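You operate a simulated robot arm through the tools that you are given. There is no shell and no other tool.

Carry out the task below with a simulated two-armed robot. There is one attempt and no reset: what you move stays moved.

TASK
Lift the black weight off and wind the strip back onto the roll.
Fine: weight on the bench, brake free for winding, braked again. Set down upright: black weight. Where these are worked on the way, their far stop is far enough and under half their travel is too little: roll brake.

Only the result counts: the job must be done as asked and must still hold three seconds after the hand-in. Knocking over, shifting, dropping, spilling or breaking anything else fails it.

THE ROBOT
Two 6-joint arms with two-finger parallel grippers on one trunk that stands fixed in place. Base frame: the origin is at the foot of the trunk, x ahead of it, y to its left, z up; the work surface is at about z = 0.8. Lengths are in m, angles in degrees, forces in N, time in s.
The left shoulder is at [0.08, 0.216, 1.582], the right one opposite. With the tool pointing down near the work surface each hand reaches from about 0.1 to 0.66 m from the base axis, measured 20 degrees to its own side. Payload 3.43 kg a hand.
The tool frame of a hand sits at the grasp point between the pads (the TCP): z along the fingers, y along the line on which they close. The tips reach 0.03 m beyond it. The gripper opens to 0.094 m. The fingers are 0.028 m wide and 0.01 m thick; the gripper's body (0.05 by 0.096 m) begins 0.055 m behind the TCP.
Orientation is that of the tool frame in the base frame, as a unit quaternion [x, y, z, w]. With the fingers straight down and closing along the base's y, the tool's x points along the base's -x, its y along +y and its z along -z.

THE INTERFACE
- The arms move only by the tool drive_tool. It takes "left_motion", "right_motion" or both (then of equal length, played together; a hand with none holds still); each is a list of rows, each an object of numbers (a shift or turn left out is 0, a gripper value left out holds the last): "tx", "ty", "tz": the shift along the base's x, y, z in units of 50 mm (1.0 is 50 mm); "ax", "ay", "az": the turn, a rotation vector about the base's x, y, z in units of 4 degrees (1.0 is 4 degrees); "gripper": the gripper command, from -1 (shut) to 1 (fully open), values between in proportion. In form: [{"tx": .., "ty": .., "tz": .., "ax": .., "ay": .., "az": .., "gripper": ..}, ...]. A call has 1 to 20 rows; each row shifts and turns the commanded pose from where the row before left it. A call with a number of a shift or a turn outside -1 to 1 is refused whole. A row lasts 0.2 s, in which the tool goes at most 0.05 m and 8.6 degrees; a call with a longer step from one row to the next is refused whole, and so is a gripper value outside its range. Where a pose cannot be reached the arm comes as near as it can. A force on the tool above 40 N (or 10 N above the force at the start of the call, whichever is more), or a blocked arm, ends the call early, and 0.2 s more pass. The fingers move at their own pace (about 0.072 m/s each) and stop on an object; they squeeze with about 36 N. The grip force told is the motor's: it shows also when the fingers shut on nothing. Time passes only in rows, and 0.2 s behind the last, so rows that do not move let the fingers close. The reply holds the time, the measured pose of the TCP, the force on the tool along the base axes, the opening and the grip force, in the units named above and with some noise, with the torque about the TCP (base axes, N m) and any sound that the robot's microphone picked up.
- Cameras (640 x 400 px; columns grow to the right, rows downward): "scene" is now at [0.0895, -0.0009, 1.7219]; the picture's right is [-0.13, -0.99, 0.00], its down [-0.91, 0.12, -0.40] and it looks along [0.40, -0.05, -0.91] (base axes); focal length 330 px, centre (320, 200). "left" rides on the left gripper at [0.076, -0.014, -0.102] in its tool frame; the picture's right is [0.18, 0.98, 0.00], its down [-0.75, 0.14, -0.64] and it looks along [-0.63, 0.12, 0.77] (tool axes); focal length 243 px, centre (320, 200). "right" rides on the right gripper at [0.076, 0.014, -0.102] in its tool frame; the picture's right is [-0.18, 0.98, 0.00], its down [-0.75, -0.14, -0.64] and it looks along [-0.63, -0.12, 0.77] (tool axes); focal length 243 px, centre (320, 200). There is no depth. A picture from a camera that has moved, and an enlarged one, comes with that camera's place and axes in the base frame and with its lens. The place of the scene camera against the robot may be out by one fixed shift of up to 0.012 m in any direction.
- camera(camera): a new picture of that camera. The clock stands still meanwhile.
- raise_lower(by): slides the trunk up (or, below 0, down) by that many m; the arms and the scene camera ride with it, the base frame stays. It gives what a move gives, with no picture.
- pan_tilt(pan, tilt): turns the head with the scene camera to pan (to the left, within 86 degrees either way) and tilt (down, from -29 to 69), counted from straight ahead of the robot. It gives what a move gives.
- inspect(camera, box): a new picture of the part [left, top, right, bottom] of that camera's present view, enlarged. The clock stands still meanwhile.
- close_job(): hands the job in; it is judged then, once.

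Nothing tells you positions but the pictures and the camera data. Unless the task says otherwise, let go and move clear before handing in.

The tools are called as name(argument=value, ...) on one line, values as JSON. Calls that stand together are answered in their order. drive_tool: Moves the arms, as the interface text tells. Its arguments: {"type":"object","properties":{"left_motion":{"type":"array"},"right_motion":{"type":"array"}},"required":[]} The other tools are called the same way: raise_lower (by) slides the trunk up or down; pan_tilt (pan, tilt) turns the head that bears the scene camera; camera (camera) takes a picture; inspect (camera, box) takes an enlarged picture of a part of a camera's view; close_job () hands the job in.

At the start:

```text
clock: 0.0
left_eef_pos: [0.6123, 0.1678, 1.0836]
left_tool_rot: [0.0, 1.0, 0.0, 0.001]
left_contact_force: [0.8, 0.2, -0.4]
left_wrist_torque: [-0.01, -0.01, 0.0]
left_grip_width: 0.0939
left_gripper_force: 0.0
right_eef_pos: [0.4514, -0.2467, 1.0163]
right_tool_rot: [-0.001, 1.0, -0.001, -0.001]
right_contact_force: [-0.6, 0.9, -0.2]
right_wrist_torque: [-0.01, 0.03, 0.02]
right_grip_width: 0.0942
right_gripper_force: 0.1
trunk travel left (down, up): [-0.811, 0.029]
head pan, tilt: [-7.7, 66.1]
```

scene: 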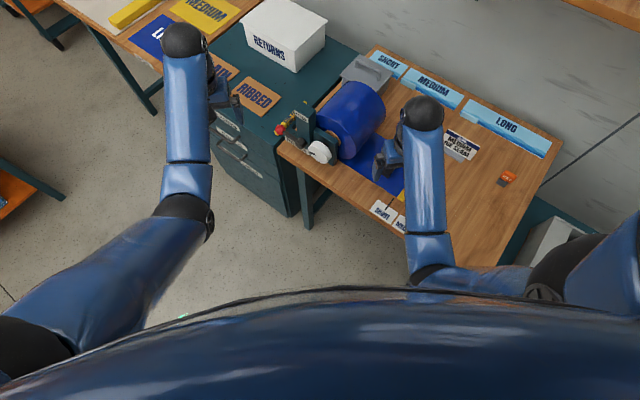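
right: 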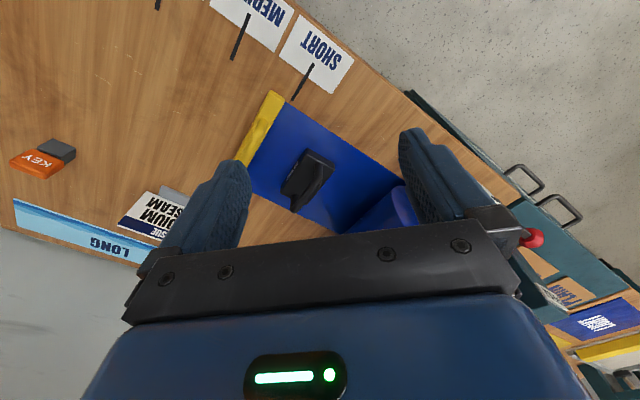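
left: 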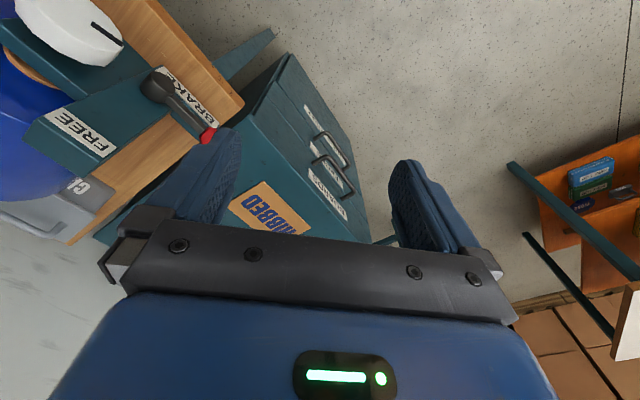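

I see a bench with a blue roll of strip, a black weight sitting on the strip, a brake lever marked FREE/BRAKE and a white crank/knob. I'll look closer before moving.

inspect(camera="scene", box=[260, 40, 440, 220])

inspect(camera="right", box=[200, 60, 440, 240])

inspect(camera="left", box=[0, 0, 260, 240])

```text
2.22 times, centred on (350, 130) of scene
camera zoom: at [0.0895, -0.0009, 1.7219], right [-0.13, -0.99, 0.0], down [-0.91, 0.12, -0.4], along [0.4, -0.05, -0.91], focal length 733 px, centre (253, 356)
```

zoom: 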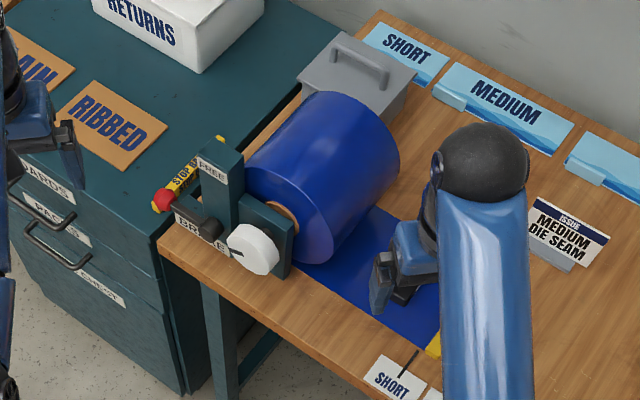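

```text
2.22 times, centred on (320, 150) of right
camera zoom: at [0.3748, -0.2345, 1.1186], right [0.18, 0.98, 0.0], down [0.75, -0.14, 0.64], along [0.63, -0.12, -0.77], focal length 539 px, centre (320, 311)
```

zoom: 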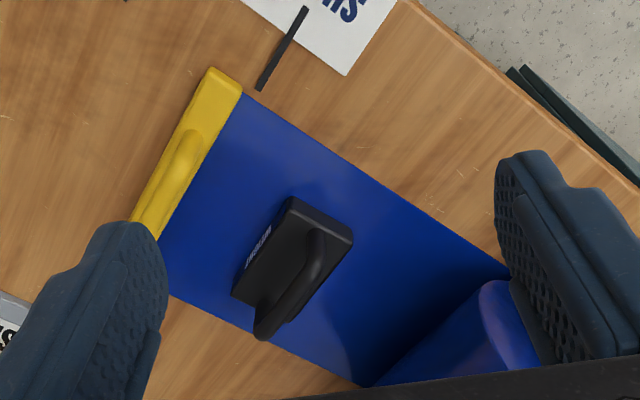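

```text
1.67 times, centred on (130, 120) of left
camera zoom: at [0.5329, 0.1527, 1.1854], right [-0.18, 0.98, 0.0], down [0.75, 0.14, 0.64], along [0.63, 0.12, -0.77], focal length 404 px, centre (637, 333)
```

zoom: 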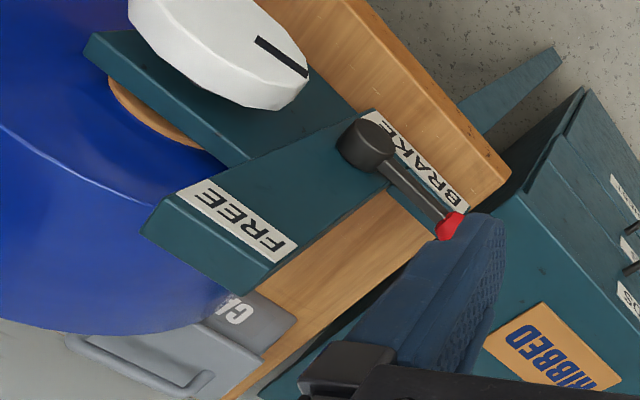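

The weight sits on the strip near (0.57,-0.29), the roll is near (0.68,-0.16), and the brake lever and white crank are on the roll's left side. I'll move the right arm aside and up so the scene camera can see everything.

drive_tool(right_motion=[{"tz": 1}, {"tz": 1, "ty": -0.3}, {"ty": -1}, {"ty": -1}, {"ty": -1}, {"ty": -0.5, "tx": -0.5}, {}])

camera(camera="scene")

inspect(camera="scene", box=[260, 60, 440, 240])

camera(camera="right")

```text
refused: row 2 steps farther than a row can; nothing moved
```

```text
taken
camera scene: at [0.0895, -0.0009, 1.7219], right [-0.13, -0.99, 0.0], down [-0.91, 0.12, -0.4], along [0.4, -0.05, -0.91], focal length 330 px, centre (320, 200)
```

scene: 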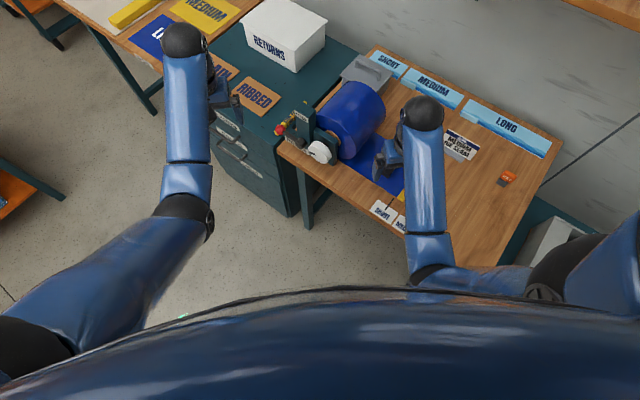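

```text
2.22 times, centred on (350, 150) of scene
camera zoom: at [0.0895, -0.0009, 1.7219], right [-0.13, -0.99, 0.0], down [-0.91, 0.12, -0.4], along [0.4, -0.05, -0.91], focal length 733 px, centre (253, 311)
```

zoom: 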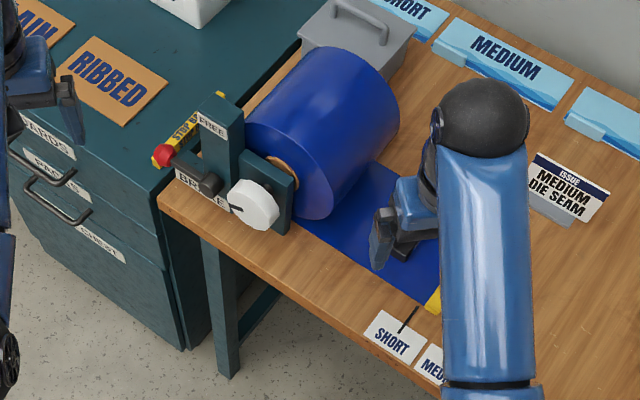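

```text
taken
camera right: at [0.3748, -0.2345, 1.1186], right [0.18, 0.98, 0.0], down [0.75, -0.14, 0.64], along [0.63, -0.12, -0.77], focal length 243 px, centre (320, 200)
```

right: 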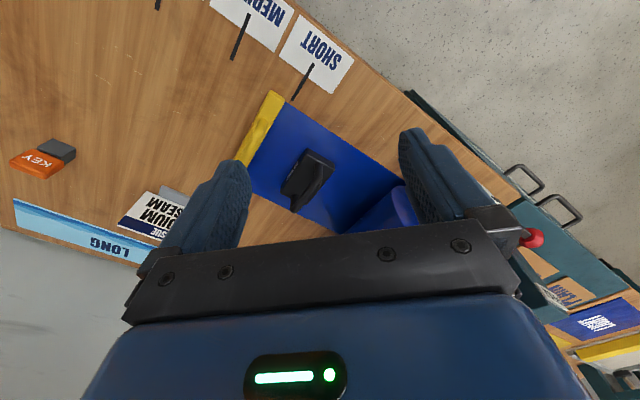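

The combined step was over 50 mm; I'll redo it with smaller rows, moving the right hand up and to the right out of the view.

drive_tool(right_motion=[{"tz": 1}, {"tz": 0.9, "ty": -0.3}, {"ty": -1}, {"ty": -1}, {"ty": -1}, {"ty": -0.7, "tx": -0.5}, {}])

camera(camera="scene")

inspect(camera="scene", box=[260, 60, 440, 240])

camera(camera="right")

```text
clock: 1.6
left_eef_pos: [0.6116, 0.1663, 1.0829]
left_tool_rot: [-0.001, 1.0, -0.001, 0.0]
left_contact_force: [0.3, -0.2, 0.2]
left_wrist_torque: [-0.05, 0.01, 0.01]
left_grip_width: 0.094
left_gripper_force: 0.0
right_eef_pos: [0.44, -0.4456, 1.0233]
right_tool_rot: [-0.001, 1.0, 0.0, 0.0]
right_contact_force: [0.4, 0.0, 0.4]
right_wrist_torque: [-0.03, -0.01, 0.02]
right_grip_width: 0.094
right_gripper_force: 0.1
right hand out of reach, approached as far as the arm can: row 1, 2
trunk travel left (down, up): [-0.811, 0.029]
head pan, tilt: [-7.7, 66.1]
```

```text
taken
camera scene: at [0.0889, -0.0008, 1.722], right [-0.13, -0.99, 0.0], down [-0.91, 0.12, -0.41], along [0.4, -0.05, -0.91], focal length 330 px, centre (320, 200)
```

scene: 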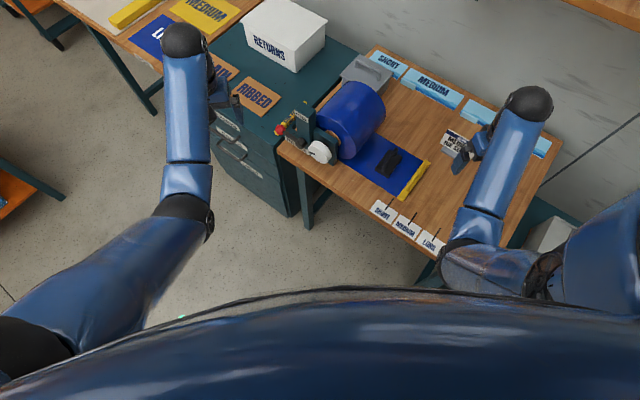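

```text
2.22 times, centred on (350, 150) of scene
camera zoom: at [0.0889, -0.0008, 1.722], right [-0.13, -0.99, 0.0], down [-0.91, 0.12, -0.41], along [0.4, -0.05, -0.91], focal length 733 px, centre (253, 311)
```

zoom: 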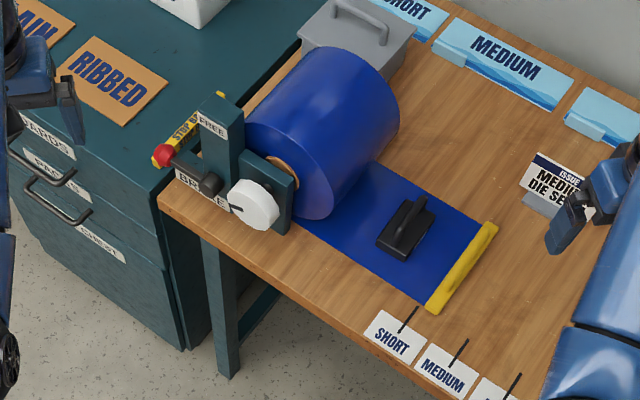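

```text
taken
camera right: at [0.363, -0.432, 1.1264], right [0.18, 0.98, 0.0], down [0.75, -0.14, 0.64], along [0.63, -0.12, -0.77], focal length 243 px, centre (320, 200)
```

right: 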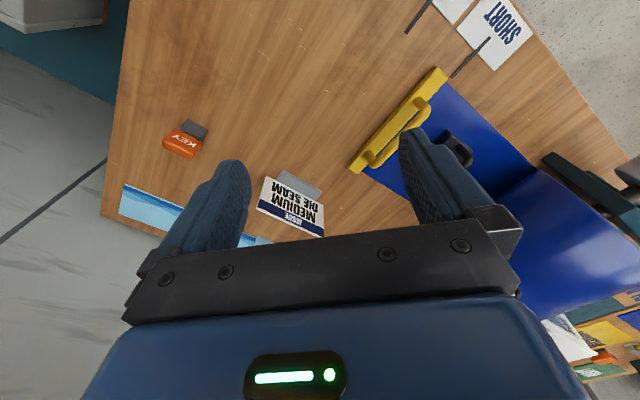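

Now the layout is clear: the strip runs right from the roll, ending in a yellow bar, with the weight on it. I'll zoom on the labels, knob, brake and the weight.

inspect(camera="scene", box=[270, 90, 350, 170])

inspect(camera="scene", box=[340, 120, 450, 260])

inspect(camera="right", box=[340, 0, 640, 220])

inspect(camera="scene", box=[320, 40, 480, 140])

```text
5.00 times, centred on (310, 130) of scene
camera zoom: at [0.0889, -0.0008, 1.722], right [-0.13, -0.99, 0.0], down [-0.91, 0.12, -0.41], along [0.4, -0.05, -0.91], focal length 1648 px, centre (370, 550)
```

zoom: 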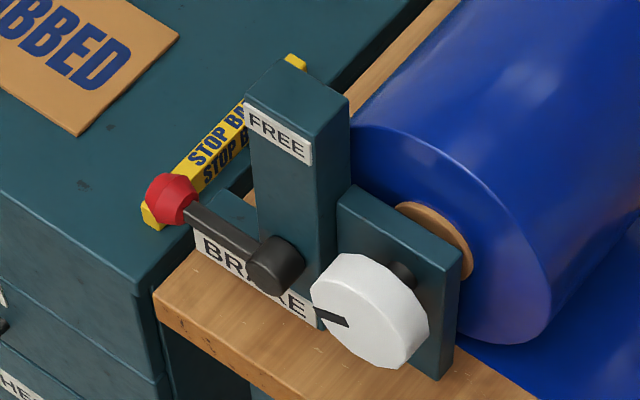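

```text
2.86 times, centred on (395, 190) of scene
camera zoom: at [0.0889, -0.0008, 1.722], right [-0.13, -0.99, 0.0], down [-0.91, 0.12, -0.41], along [0.4, -0.05, -0.91], focal length 942 px, centre (106, 229)
```

zoom: 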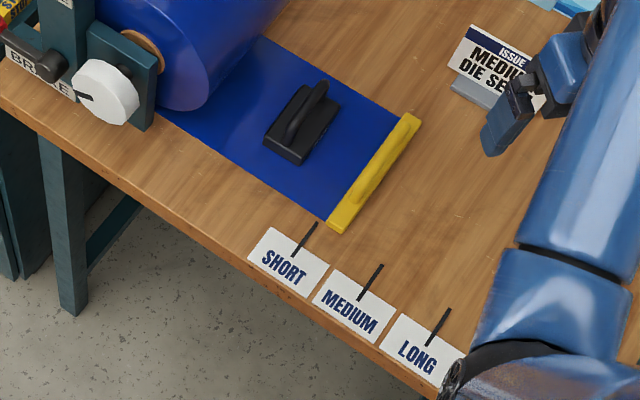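

```text
1.82 times, centred on (490, 110) of right
camera zoom: at [0.363, -0.432, 1.1264], right [0.18, 0.98, 0.0], down [0.75, -0.14, 0.64], along [0.63, -0.12, -0.77], focal length 441 px, centre (11, 364)
```

zoom: 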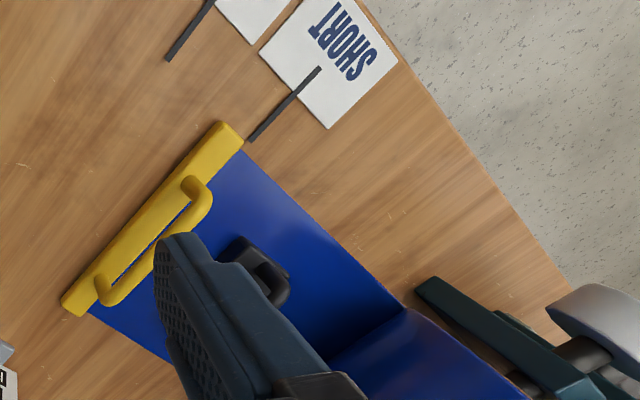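

```text
4.00 times, centred on (400, 90) of scene
camera zoom: at [0.0889, -0.0008, 1.722], right [-0.13, -0.99, 0.0], down [-0.91, 0.12, -0.41], along [0.4, -0.05, -0.91], focal length 1319 px, centre (0, 640)
```

zoom: 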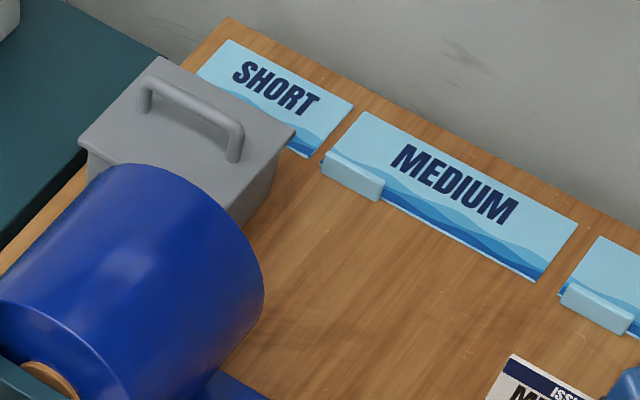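

The brake lever pivots near (0.643,-0.011,0.894) with its red tip to the left, the knob is near (0.594,-0.065,0.916), and the roll axis runs along about (0.7,-0.71). I'll bring the right hand back, turned 46°, to see the weight close up, and shift the left hand back for a view of the brake.

drive_tool(right_motion=[{"tx": 0.1, "ty": 0.325, "az": -0.96}, {"tx": 0.1, "ty": 0.325, "az": -0.96}, {"tx": 0.1, "ty": 0.325, "az": -0.96}, {"tx": 0.1, "ty": 0.325, "az": -0.96}, {"tx": 0.1, "ty": 0.325, "az": -0.96}, {"tx": 0.1, "ty": 0.325, "az": -0.96}, {"tx": 0.1, "ty": 0.325, "az": -0.96}, {"tx": 0.1, "ty": 0.325, "az": -0.96}, {"tx": 0.1, "ty": 0.325, "az": -0.96}, {"tx": 0.1, "ty": 0.325, "az": -0.96}, {"tx": 0.1, "ty": 0.325, "az": -0.96}, {"tx": 0.1, "ty": 0.325, "az": -0.96}, {}], left_motion=[{"tx": -0.3, "az": -0.96}, {"tx": -0.3, "az": -0.96}, {"tx": -0.3, "az": -0.96}, {"tx": -0.3, "az": -0.96}, {"tx": -0.3, "az": -0.96}, {"tx": -0.3, "az": -0.96}, {"tx": -0.3, "az": -0.96}, {"tx": -0.3, "az": -0.96}, {"tx": 0, "az": -0.96}, {"tx": 0, "az": -0.96}, {"tx": 0, "az": -0.96}, {"tx": 0, "az": -0.96}, {}])

camera(camera="right")

camera(camera="left")

camera(camera="scene")

```text
clock: 4.4
left_eef_pos: [0.5149, 0.1659, 1.0384]
left_tool_rot: [0.392, 0.92, 0.001, 0.0]
left_contact_force: [0.0, 0.1, 0.0]
left_wrist_torque: [0.01, 0.03, 0.02]
left_grip_width: 0.0942
left_gripper_force: 0.2
left hand out of reach, approached as far as the arm can: row 2, 3, 4, 5, 6, 7, 8
right_eef_pos: [0.4999, -0.2508, 1.0223]
right_tool_rot: [0.39, 0.921, -0.001, 0.0]
right_contact_force: [-0.1, 0.0, 0.2]
right_wrist_torque: [0.01, 0.0, -0.01]
right_grip_width: 0.0938
right_gripper_force: 0.0
trunk travel left (down, up): [-0.811, 0.029]
head pan, tilt: [-7.7, 66.1]
```

```text
taken
camera right: at [0.4569, -0.1868, 1.1256], right [0.84, 0.55, 0.0], down [0.42, -0.64, 0.64], along [0.35, -0.54, -0.77], focal length 243 px, centre (320, 200)
```

right: 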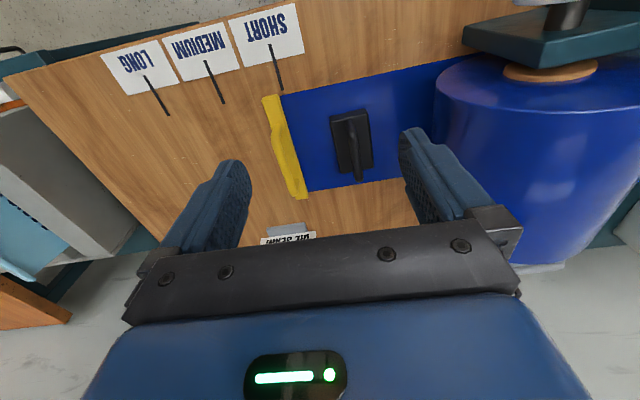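

```text
taken
camera left: at [0.4508, 0.2095, 1.14], right [0.58, 0.81, 0.0], down [0.62, -0.45, 0.64], along [0.52, -0.37, -0.77], focal length 243 px, centre (320, 200)
```

left: 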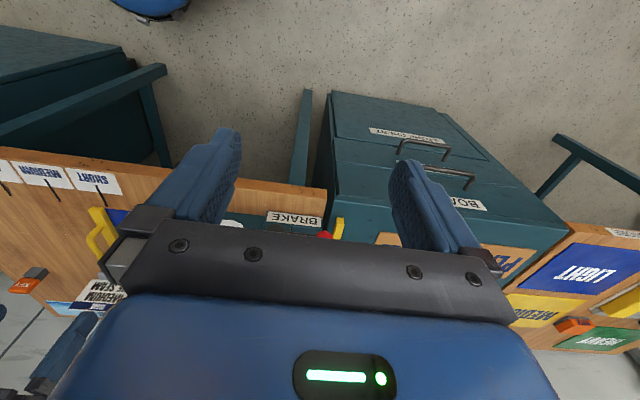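

```text
taken
camera scene: at [0.0899, -0.0011, 1.7219], right [-0.13, -0.99, 0.0], down [-0.91, 0.12, -0.4], along [0.4, -0.05, -0.91], focal length 330 px, centre (320, 200)
```

scene: 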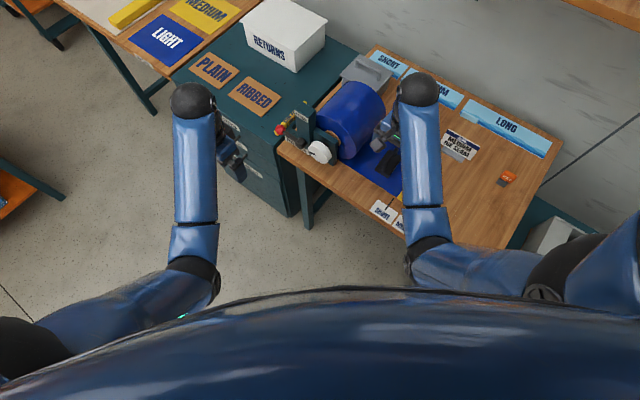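

The right camera now sees the weight square-on. I'll zoom on it, and on the brake from the left.

inspect(camera="right", box=[250, 60, 450, 220])

inspect(camera="right", box=[420, 0, 640, 180])

inspect(camera="left", box=[200, 160, 420, 280])

```text
2.50 times, centred on (350, 140) of right
camera zoom: at [0.4569, -0.1868, 1.1256], right [0.84, 0.55, 0.0], down [0.42, -0.64, 0.64], along [0.35, -0.54, -0.77], focal length 606 px, centre (245, 350)
```

zoom: 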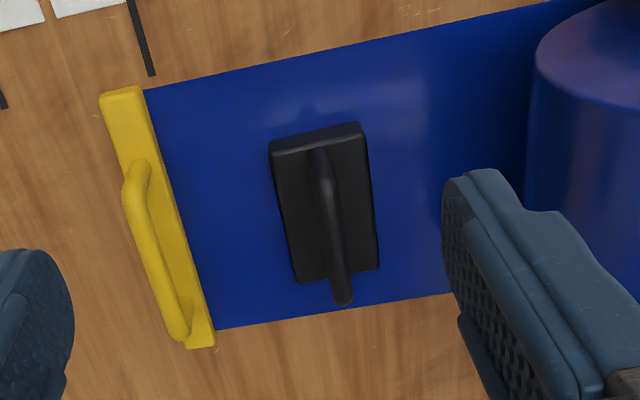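

```text
2.22 times, centred on (530, 90) of right
camera zoom: at [0.4569, -0.1868, 1.1256], right [0.84, 0.55, 0.0], down [0.42, -0.64, 0.64], along [0.35, -0.54, -0.77], focal length 539 px, centre (-147, 444)
```

zoom: 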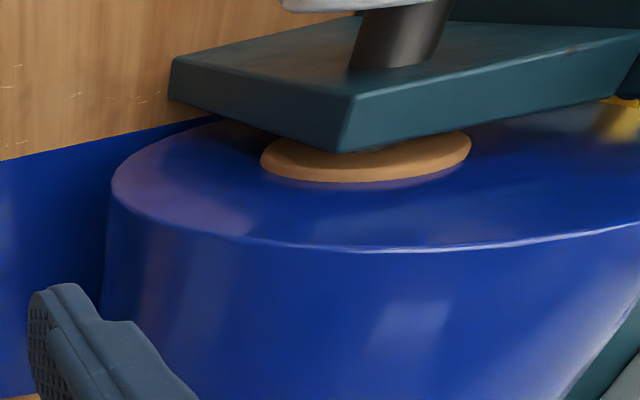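

```text
2.91 times, centred on (310, 220) of left
camera zoom: at [0.4508, 0.2095, 1.14], right [0.58, 0.81, 0.0], down [0.62, -0.45, 0.64], along [0.52, -0.37, -0.77], focal length 706 px, centre (349, 142)
```

zoom: 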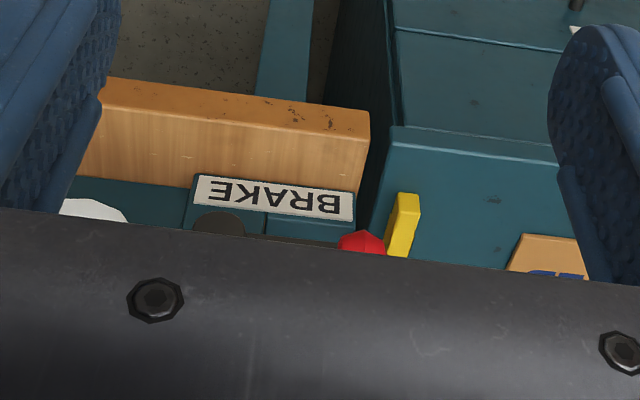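

The weight's handle runs along the depth direction, centred about (0.577,-0.291), top near z 0.85. I'll move the right hand over it with a part-open gripper and come down to about z 0.92 to check alignment.

drive_tool(right_motion=[{"tx": 0.4, "ty": -0.2, "gripper": 0.3}, {"tx": 0.4, "ty": -0.2}, {"tx": 0.4, "ty": -0.2}, {"tx": 0.34, "ty": -0.2}, {"tz": -0.5}, {"tz": -0.5}, {"tz": -0.5}, {"tz": -0.5}, {}])

camera(camera="right")

inspect(camera="scene", box=[340, 90, 460, 210])

```text
clock: 6.4
left_eef_pos: [0.5158, 0.1648, 1.038]
left_tool_rot: [0.391, 0.92, 0.0, -0.001]
left_contact_force: [0.1, -0.3, 0.4]
left_wrist_torque: [-0.01, 0.02, -0.02]
left_grip_width: 0.094
left_gripper_force: 0.0
right_eef_pos: [0.578, -0.2926, 0.9237]
right_tool_rot: [0.39, 0.921, 0.0, 0.001]
right_contact_force: [-0.7, -0.6, 0.5]
right_wrist_torque: [0.02, 0.01, -0.01]
right_grip_width: 0.061
right_gripper_force: 0.1
trunk travel left (down, up): [-0.811, 0.029]
head pan, tilt: [-7.7, 66.1]
```

```text
taken
camera right: at [0.5334, -0.2278, 1.026], right [0.83, 0.55, 0.0], down [0.42, -0.64, 0.64], along [0.35, -0.54, -0.77], focal length 243 px, centre (320, 200)
```

right: 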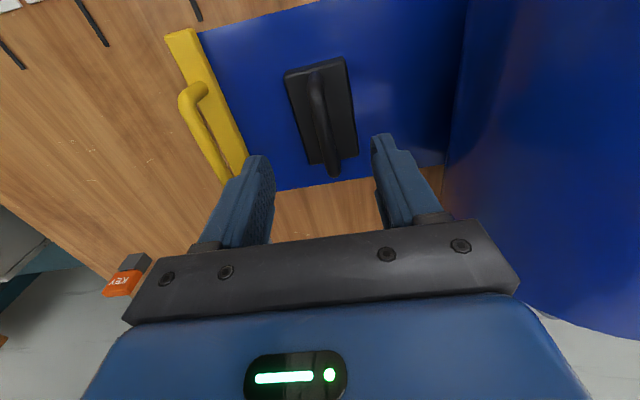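

```text
3.33 times, centred on (400, 150) of scene
camera zoom: at [0.0895, -0.001, 1.7219], right [-0.13, -0.99, 0.0], down [-0.91, 0.12, -0.4], along [0.4, -0.05, -0.91], focal length 1099 px, centre (53, 367)
```

zoom: 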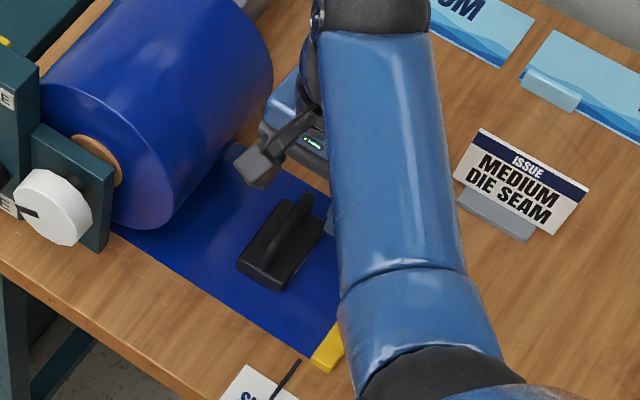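

The gripper is centred over the handle. I'll descend slowly to about z 0.866 (tips ~0.836), watching the force.

drive_tool(right_motion=[{"tz": -0.3}, {"tz": -0.3}, {"tz": -0.3}, {"tz": -0.25}, {}])

camera(camera="right")

```text
clock: 7.6
left_eef_pos: [0.5169, 0.1648, 1.0375]
left_tool_rot: [0.391, 0.92, 0.001, 0.0]
left_contact_force: [1.0, -1.0, -0.5]
left_wrist_torque: [0.03, 0.02, 0.03]
left_grip_width: 0.0941
left_gripper_force: 0.0
right_eef_pos: [0.5773, -0.2904, 0.8653]
right_tool_rot: [0.391, 0.921, 0.001, -0.001]
right_contact_force: [0.5, -0.5, -0.1]
right_wrist_torque: [-0.01, -0.03, 0.03]
right_grip_width: 0.0611
right_gripper_force: 0.1
trunk travel left (down, up): [-0.811, 0.029]
head pan, tilt: [-7.7, 66.1]
```

```text
taken
camera right: at [0.5338, -0.2266, 0.9681], right [0.83, 0.55, 0.0], down [0.42, -0.64, 0.64], along [0.35, -0.54, -0.77], focal length 243 px, centre (320, 200)
```

right: 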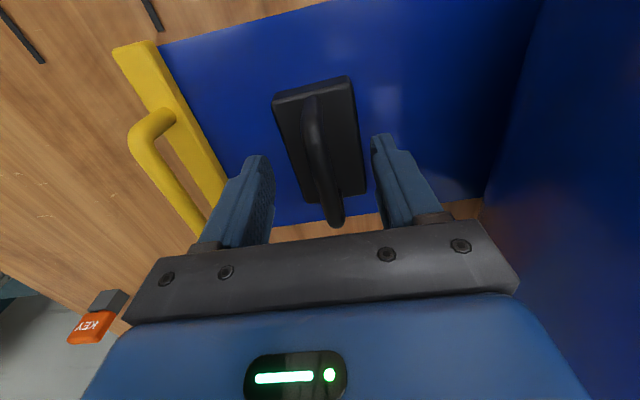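

The handle bar lies at about TCP height between the fingers. I'll lower 8 mm more and close on it.

drive_tool(right_motion=[{"tz": -0.16}, {"gripper": -1}, {"gripper": -1}, {"gripper": -1}, {"gripper": -1}, {"gripper": -1}])

camera(camera="right")

```text
clock: 9.0
left_eef_pos: [0.517, 0.1662, 1.0386]
left_tool_rot: [0.391, 0.921, 0.0, 0.0]
left_contact_force: [0.4, 0.0, -1.0]
left_wrist_torque: [0.05, 0.04, -0.01]
left_grip_width: 0.0939
left_gripper_force: 0.1
right_eef_pos: [0.5773, -0.2892, 0.8559]
right_tool_rot: [0.391, 0.92, 0.001, -0.001]
right_contact_force: [2.3, -1.0, 2.4]
right_wrist_torque: [-0.1, -0.08, 0.13]
right_grip_width: 0.0158
right_gripper_force: 35.9
trunk travel left (down, up): [-0.811, 0.029]
head pan, tilt: [-7.7, 66.1]
```

```text
taken
camera right: at [0.5339, -0.2267, 0.9603], right [0.83, 0.55, 0.0], down [0.42, -0.64, 0.64], along [0.35, -0.54, -0.77], focal length 243 px, centre (320, 200)
```

right: 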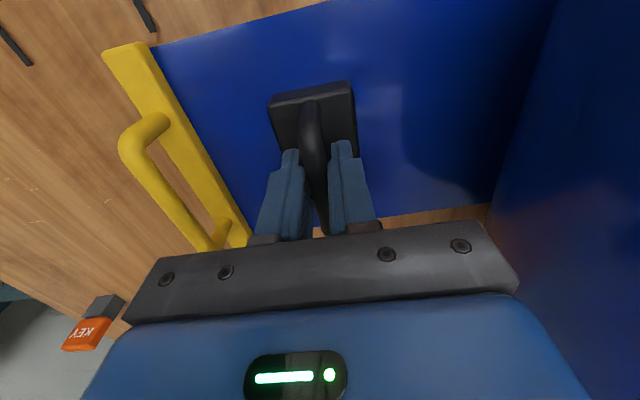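

The handle is gripped at 16 mm width. I'll lift straight up 50 mm and check the load.

drive_tool(right_motion=[{"tz": 0.3}, {"tz": 0.4}, {"tz": 0.5}, {"tz": 0.5}, {}, {}])

camera(camera="right")

camera(camera="scene")

```text
clock: 10.4
left_eef_pos: [0.5177, 0.1652, 1.0378]
left_tool_rot: [0.391, 0.92, 0.0, 0.0]
left_contact_force: [-0.3, 0.0, -0.4]
left_wrist_torque: [-0.03, -0.01, -0.03]
left_grip_width: 0.0938
left_gripper_force: 0.0
right_eef_pos: [0.5772, -0.2909, 0.9416]
right_tool_rot: [0.391, 0.92, 0.0, -0.001]
right_contact_force: [-0.4, -0.4, -7.2]
right_wrist_torque: [0.03, 0.04, 0.02]
right_grip_width: 0.0154
right_gripper_force: 36.3
trunk travel left (down, up): [-0.811, 0.029]
head pan, tilt: [-7.7, 66.1]
```

```text
taken
camera right: at [0.5343, -0.2272, 1.0445], right [0.83, 0.55, 0.0], down [0.42, -0.64, 0.64], along [0.35, -0.54, -0.77], focal length 243 px, centre (320, 200)
```

right: 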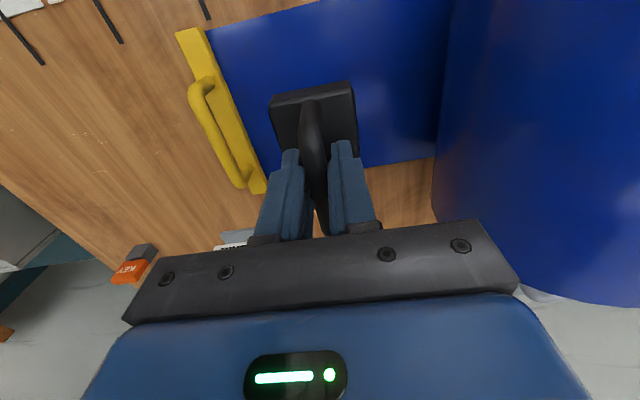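

```text
taken
camera scene: at [0.091, -0.0016, 1.7218], right [-0.13, -0.99, 0.0], down [-0.91, 0.12, -0.4], along [0.4, -0.05, -0.91], focal length 330 px, centre (320, 200)
```

scene: 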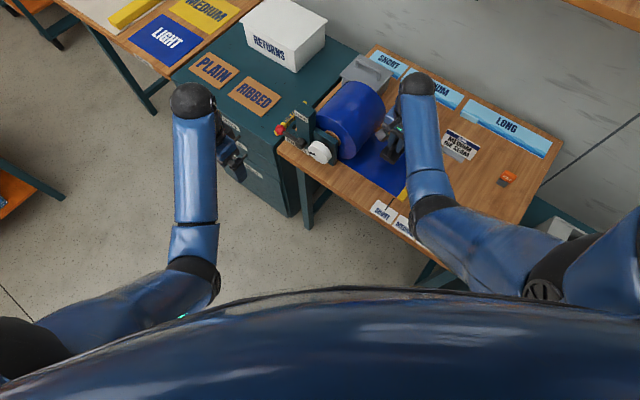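

The weight is lifted (about 0.7 kg). I'll carry it to the right past the yellow bar, to about (0.455,-0.41), and lower it to just above the bench.

drive_tool(right_motion=[{"tz": 0.4}, {"tx": -0.271, "ty": -0.264}, {"tx": -0.271, "ty": -0.264}, {"tx": -0.271, "ty": -0.264}, {"tx": -0.271, "ty": -0.264}, {"tx": -0.271, "ty": -0.264}, {"tx": -0.271, "ty": -0.264}, {"tx": -0.271, "ty": -0.264}, {"tx": -0.271, "ty": -0.264}, {"tx": -0.271, "ty": -0.264}, {}])

camera(camera="right")

camera(camera="scene")

```text
clock: 12.8
left_eef_pos: [0.5167, 0.1652, 1.0374]
left_tool_rot: [0.391, 0.921, 0.001, 0.0]
left_contact_force: [-0.1, -0.3, 0.0]
left_wrist_torque: [0.02, 0.05, -0.02]
left_grip_width: 0.0941
left_gripper_force: 0.1
right_eef_pos: [0.4552, -0.4086, 0.9623]
right_tool_rot: [0.39, 0.921, 0.0, 0.0]
right_contact_force: [0.1, 0.6, -7.0]
right_wrist_torque: [0.01, 0.03, 0.02]
right_grip_width: 0.0157
right_gripper_force: 36.0
trunk travel left (down, up): [-0.811, 0.029]
head pan, tilt: [-7.7, 66.1]
```

```text
taken
camera right: at [0.4117, -0.346, 1.0656], right [0.83, 0.55, 0.0], down [0.42, -0.64, 0.64], along [0.35, -0.54, -0.77], focal length 243 px, centre (320, 200)
```

right: 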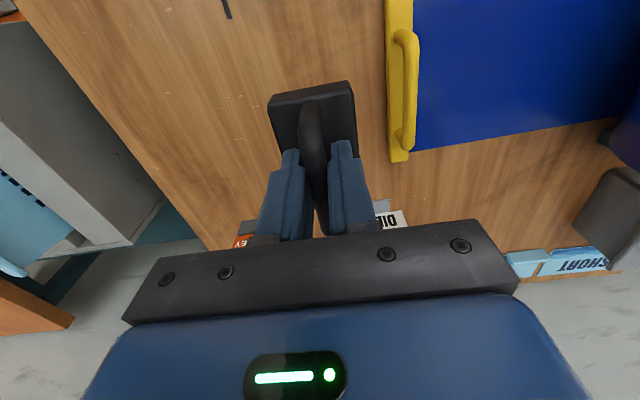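

```text
taken
camera scene: at [0.0907, -0.0018, 1.7218], right [-0.13, -0.99, 0.0], down [-0.91, 0.12, -0.4], along [0.4, -0.05, -0.91], focal length 330 px, centre (320, 200)
```

scene: 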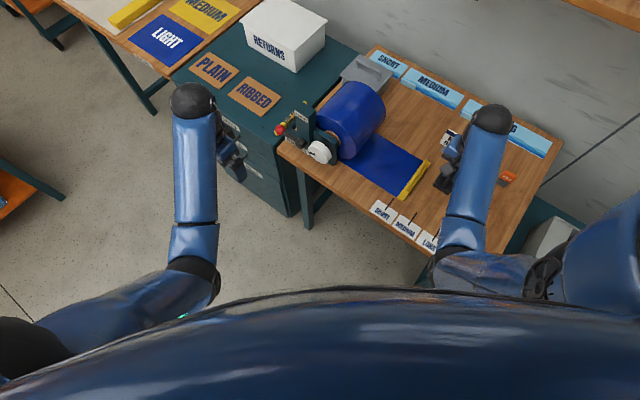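

The spot below is clear bench. Lowering now, then in small steps until contact.

drive_tool(right_motion=[{"tz": -0.5}, {"tz": -0.5}, {"tz": -0.5}, {"tz": -0.4}, {}])

drive_tool(right_motion=[{"tz": -0.06}, {"tz": -0.06}, {"tz": -0.06}, {}])

camera(camera="right")

```text
clock: 14.0
left_eef_pos: [0.5172, 0.1656, 1.0388]
left_tool_rot: [0.391, 0.92, -0.001, 0.0]
left_contact_force: [0.5, 0.3, 0.3]
left_wrist_torque: [0.04, -0.03, 0.01]
left_grip_width: 0.0941
left_gripper_force: 0.2
right_eef_pos: [0.4542, -0.4092, 0.8667]
right_tool_rot: [0.391, 0.92, 0.0, -0.001]
right_contact_force: [-0.2, 0.4, -7.8]
right_wrist_torque: [0.03, -0.01, 0.02]
right_grip_width: 0.0157
right_gripper_force: 35.9
trunk travel left (down, up): [-0.811, 0.029]
head pan, tilt: [-7.7, 66.1]
```

```text
clock: 15.0
left_eef_pos: [0.5167, 0.1648, 1.0376]
left_tool_rot: [0.391, 0.92, 0.0, -0.001]
left_contact_force: [1.0, 0.1, 0.3]
left_wrist_torque: [0.0, -0.02, -0.01]
left_grip_width: 0.0941
left_gripper_force: 0.1
right_eef_pos: [0.4552, -0.4099, 0.8589]
right_tool_rot: [0.391, 0.92, 0.001, 0.0]
right_contact_force: [-0.9, -0.9, -6.1]
right_wrist_torque: [0.02, 0.02, -0.01]
right_grip_width: 0.0156
right_gripper_force: 35.9
trunk travel left (down, up): [-0.811, 0.029]
head pan, tilt: [-7.7, 66.1]
```

```text
taken
camera right: at [0.4116, -0.3465, 0.9611], right [0.83, 0.55, 0.0], down [0.42, -0.64, 0.64], along [0.35, -0.54, -0.77], focal length 243 px, centre (320, 200)
```

right: 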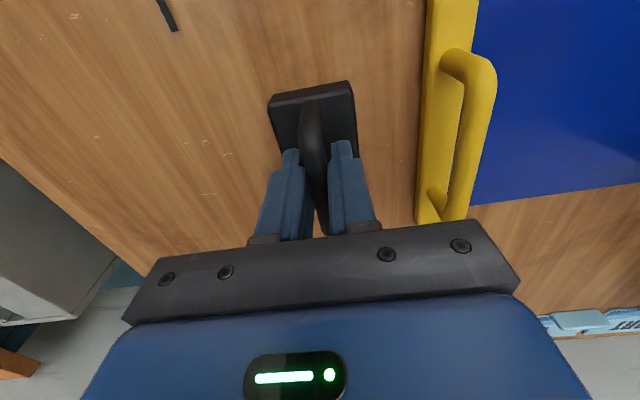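

Still hanging (−6 N). I'll step down about 1.5 mm per row until the load is taken by the bench.

drive_tool(right_motion=[{"tz": -0.03}, {"tz": -0.03}, {}])

drive_tool(right_motion=[{"tz": -0.03}, {}])

```text
clock: 15.8
left_eef_pos: [0.5149, 0.1658, 1.0396]
left_tool_rot: [0.39, 0.921, 0.0, 0.001]
left_contact_force: [0.1, 0.8, -1.3]
left_wrist_torque: [-0.03, 0.02, 0.01]
left_grip_width: 0.0941
left_gripper_force: 0.2
right_eef_pos: [0.4557, -0.4107, 0.8587]
right_tool_rot: [0.391, 0.92, 0.0, 0.002]
right_contact_force: [0.4, -2.3, 15.3]
right_wrist_torque: [0.52, 0.52, 0.04]
right_grip_width: 0.0155
right_gripper_force: 35.9
trunk travel left (down, up): [-0.811, 0.029]
head pan, tilt: [-7.7, 66.1]
```

```text
clock: 16.4
left_eef_pos: [0.5125, 0.1658, 1.0395]
left_tool_rot: [0.39, 0.921, -0.001, 0.002]
left_contact_force: [0.5, -0.2, 0.0]
left_wrist_torque: [-0.03, 0.02, -0.01]
left_grip_width: 0.0941
left_gripper_force: 0.0
right_eef_pos: [0.4536, -0.4109, 0.8581]
right_tool_rot: [0.391, 0.92, 0.0, 0.004]
right_contact_force: [3.2, -7.0, 33.9]
right_wrist_torque: [0.61, 0.67, 0.03]
right_grip_width: 0.0155
right_gripper_force: 35.9
trunk travel left (down, up): [-0.811, 0.029]
head pan, tilt: [-7.7, 66.1]
```

The weight is firmly on the bench (z≈0.858). I'll ease off the push, then open the fingers only as far as needed and rise.

drive_tool(right_motion=[{"tz": 0.055}, {}])

drive_tool(right_motion=[{"gripper": -0.3}, {"gripper": 0}, {"gripper": 0.2}, {"gripper": 0.2}])

camera(camera="right")

```text
clock: 17.0
left_eef_pos: [0.5154, 0.1653, 1.0385]
left_tool_rot: [0.391, 0.92, 0.0, 0.001]
left_contact_force: [-0.3, 0.2, 0.2]
left_wrist_torque: [-0.01, 0.0, 0.0]
left_grip_width: 0.0941
left_gripper_force: 0.1
right_eef_pos: [0.4546, -0.4098, 0.8585]
right_tool_rot: [0.39, 0.921, -0.001, 0.003]
right_contact_force: [6.0, -10.6, 21.2]
right_wrist_torque: [-0.74, -0.74, 0.04]
right_grip_width: 0.0155
right_gripper_force: 35.8
trunk travel left (down, up): [-0.811, 0.029]
head pan, tilt: [-7.7, 66.1]
```

```text
clock: 18.0
left_eef_pos: [0.5161, 0.1652, 1.0382]
left_tool_rot: [0.391, 0.921, 0.0, 0.0]
left_contact_force: [-0.4, -0.1, -0.8]
left_wrist_torque: [0.04, 0.02, 0.01]
left_grip_width: 0.0937
left_gripper_force: 0.0
right_eef_pos: [0.4547, -0.4099, 0.8562]
right_tool_rot: [0.391, 0.92, 0.001, 0.0]
right_contact_force: [0.3, -0.4, -0.8]
right_wrist_torque: [0.03, -0.02, 0.0]
right_grip_width: 0.0563
right_gripper_force: 0.0
trunk travel left (down, up): [-0.811, 0.029]
head pan, tilt: [-7.7, 66.1]
```

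```text
taken
camera right: at [0.4114, -0.346, 0.9592], right [0.83, 0.55, 0.0], down [0.42, -0.64, 0.64], along [0.35, -0.54, -0.77], focal length 243 px, centre (320, 200)
```

right: 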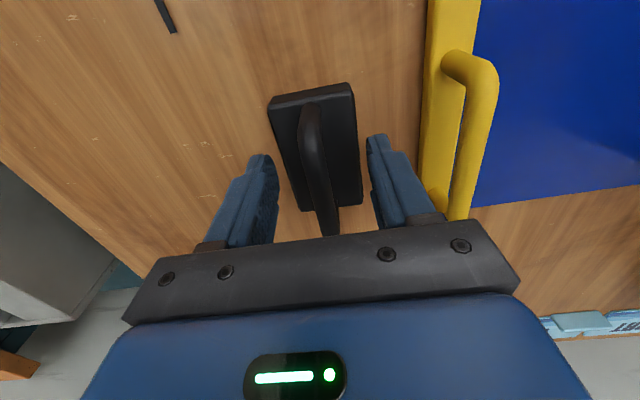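

The weight stands upright and released. I'll raise the right hand clear, then bring it toward a viewpoint of the roll.

drive_tool(right_motion=[{"tz": 0.3}, {"tz": 0.5}, {"tz": 0.7}, {"tz": 0.7}, {"tz": 0.6}, {}])

camera(camera="right")

camera(camera="scene")

```text
clock: 19.4
left_eef_pos: [0.5165, 0.1653, 1.0387]
left_tool_rot: [0.391, 0.92, 0.0, 0.0]
left_contact_force: [-0.1, 0.3, 0.3]
left_wrist_torque: [0.0, -0.02, 0.01]
left_grip_width: 0.0942
left_gripper_force: 0.1
right_eef_pos: [0.4547, -0.4086, 0.9973]
right_tool_rot: [0.392, 0.92, 0.0, 0.001]
right_contact_force: [-0.3, 0.0, -0.6]
right_wrist_torque: [-0.03, 0.0, 0.0]
right_grip_width: 0.0566
right_gripper_force: 0.0
trunk travel left (down, up): [-0.811, 0.029]
head pan, tilt: [-7.7, 66.1]
```

```text
taken
camera right: at [0.4115, -0.3459, 1.1008], right [0.83, 0.55, 0.0], down [0.42, -0.64, 0.64], along [0.35, -0.54, -0.77], focal length 243 px, centre (320, 200)
```

right: 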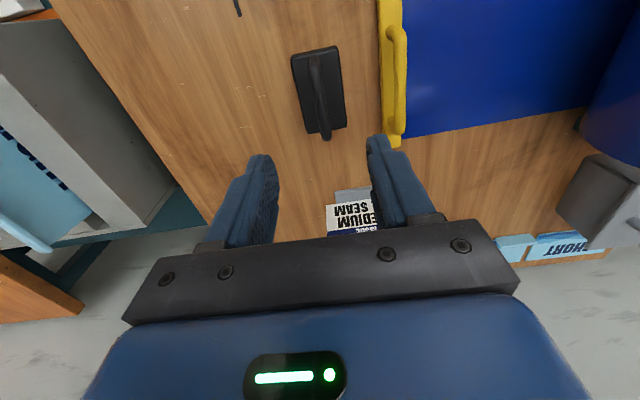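

```text
taken
camera scene: at [0.0897, -0.0011, 1.7219], right [-0.13, -0.99, 0.0], down [-0.91, 0.12, -0.4], along [0.4, -0.05, -0.91], focal length 330 px, centre (320, 200)
```

scene: 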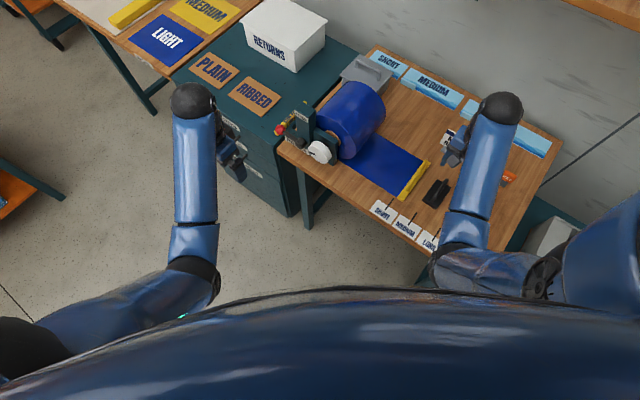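

The weight is safely down. Next I'll tilt the left tool to horizontal so it points along the roll axis (toward the brake and knob), keeping well in front of the bench.

drive_tool(left_motion=[{"ax": -0.719, "ay": -0.695, "gripper": 1}, {"ax": -0.719, "ay": -0.695}, {"ax": -0.719, "ay": -0.695}, {"ax": -0.719, "ay": -0.695}, {"ax": -0.719, "ay": -0.695}, {"ax": -0.719, "ay": -0.695}, {"ax": -0.719, "ay": -0.695}, {"ax": -0.719, "ay": -0.695}, {"ax": -0.719, "ay": -0.695}, {"ax": -0.719, "ay": -0.695}, {"ax": -0.719, "ay": -0.695}, {"ax": -0.719, "ay": -0.695}])

camera(camera="scene")

camera(camera="left")

```text
clock: 22.0
left_eef_pos: [0.5164, 0.164, 1.039]
left_tool_rot: [0.358, 0.84, -0.16, 0.375]
left_contact_force: [0.8, 1.4, -0.3]
left_wrist_torque: [0.01, 0.0, 0.0]
left_grip_width: 0.0941
left_gripper_force: 0.1
right_eef_pos: [0.4553, -0.4099, 0.9972]
right_tool_rot: [0.39, 0.921, 0.0, 0.0]
right_contact_force: [0.0, 0.3, -0.5]
right_wrist_torque: [0.0, -0.03, 0.01]
right_grip_width: 0.0563
right_gripper_force: 0.1
trunk travel left (down, up): [-0.811, 0.029]
head pan, tilt: [-7.7, 66.1]
```

```text
taken
camera scene: at [0.0893, -0.0009, 1.7219], right [-0.13, -0.99, 0.0], down [-0.91, 0.12, -0.4], along [0.4, -0.05, -0.91], focal length 330 px, centre (320, 200)
```

scene: 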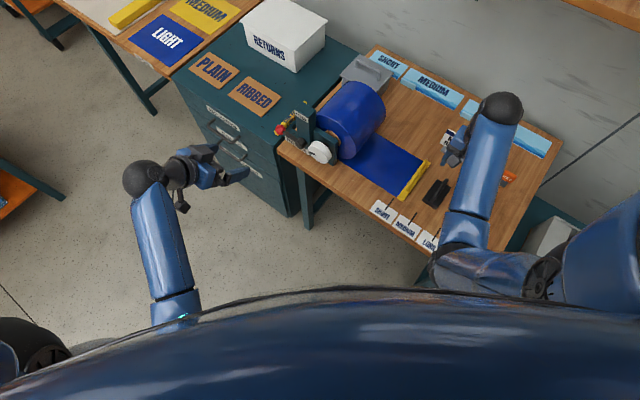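

```text
taken
camera left: at [0.4148, 0.2462, 1.0494], right [0.62, 0.77, -0.14], down [0.12, 0.08, 0.99], along [0.77, -0.63, -0.04], focal length 243 px, centre (320, 200)
```

left: 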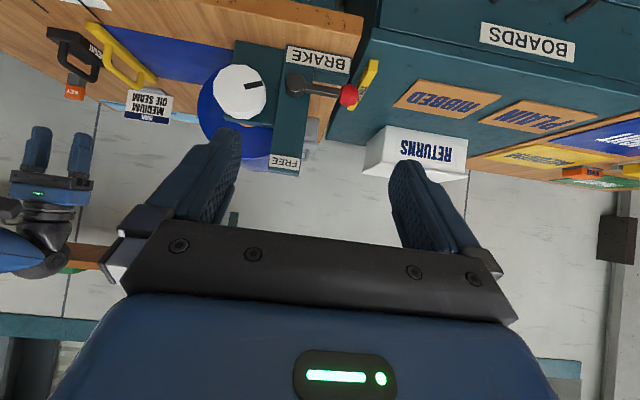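

This gives a front view (upside down) of the knob and brake. Zooming in.

inspect(camera="left", box=[180, 20, 400, 180])

inspect(camera="left", box=[20, 0, 220, 130])

```text
2.50 times, centred on (290, 100) of left
camera zoom: at [0.4148, 0.2462, 1.0494], right [0.62, 0.77, -0.14], down [0.12, 0.08, 0.99], along [0.77, -0.63, -0.04], focal length 606 px, centre (395, 450)
```

zoom: 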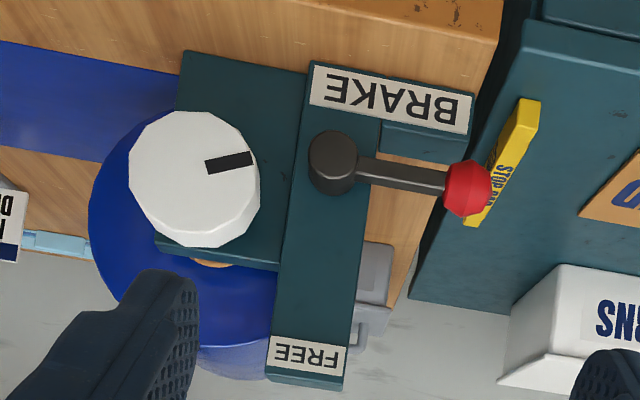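

```text
3.08 times, centred on (120, 65) of left
camera zoom: at [0.4148, 0.2462, 1.0494], right [0.62, 0.77, -0.14], down [0.12, 0.08, 0.99], along [0.77, -0.63, -0.04], focal length 746 px, centre (935, 615)
```

zoom: 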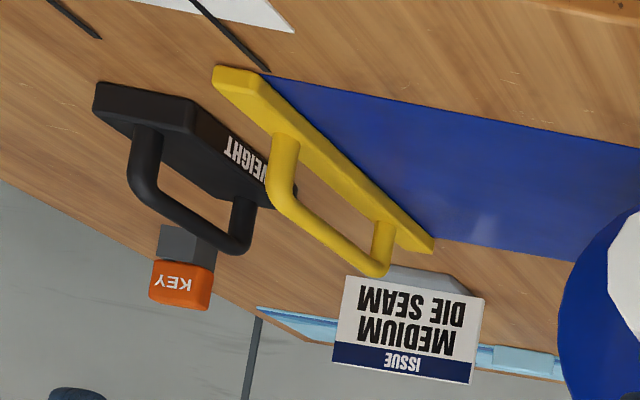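

I can now see the brake lever (pointing left at BRAKE; FREE is at the post's top) and the knob clearly. I'll finish tilting the left tool to horizontal.

drive_tool(left_motion=[{"ax": -0.719, "ay": -0.695}, {"ax": -0.719, "ay": -0.695}, {"ax": -0.719, "ay": -0.695}, {"ax": -0.719, "ay": -0.695}, {"ax": -0.719, "ay": -0.695}, {"ax": -0.719, "ay": -0.695}, {"ax": -0.719, "ay": -0.695}, {"ax": -0.719, "ay": -0.695}, {"ax": -0.719, "ay": -0.695}, {"ax": -0.719, "ay": -0.695}, {"ax": -0.3595, "ay": -0.3475}, {}])

camera(camera="scene")

camera(camera="left")

```text
clock: 24.6
left_eef_pos: [0.5169, 0.1657, 1.0393]
left_tool_rot: [0.276, 0.651, -0.276, 0.651]
left_contact_force: [0.5, -0.7, 0.0]
left_wrist_torque: [0.02, 0.0, 0.01]
left_grip_width: 0.094
left_gripper_force: 0.1
right_eef_pos: [0.454, -0.4087, 0.9975]
right_tool_rot: [0.391, 0.92, 0.0, 0.0]
right_contact_force: [-1.4, 0.4, 0.4]
right_wrist_torque: [0.0, 0.0, 0.03]
right_grip_width: 0.0562
right_gripper_force: 0.0
trunk travel left (down, up): [-0.811, 0.029]
head pan, tilt: [-7.7, 66.1]
```

```text
taken
camera scene: at [0.0895, -0.001, 1.7219], right [-0.13, -0.99, 0.0], down [-0.91, 0.12, -0.4], along [0.4, -0.05, -0.91], focal length 330 px, centre (320, 200)
```

scene: 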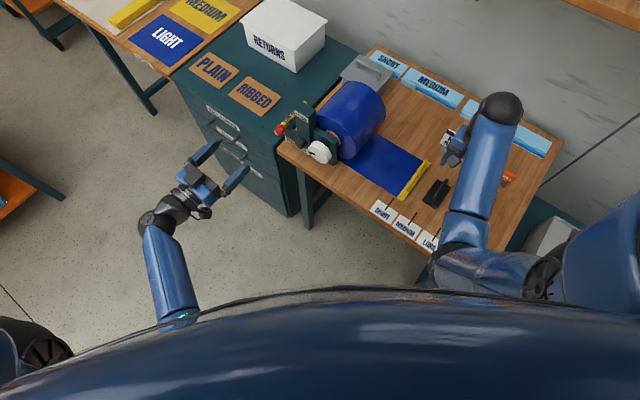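

```text
taken
camera left: at [0.4318, 0.2282, 0.9612], right [0.71, 0.68, -0.18], down [-0.35, 0.56, 0.75], along [0.62, -0.47, 0.63], focal length 243 px, centre (320, 200)
```

left: 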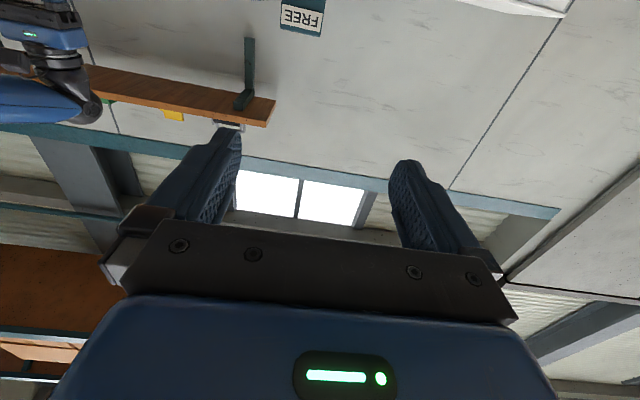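

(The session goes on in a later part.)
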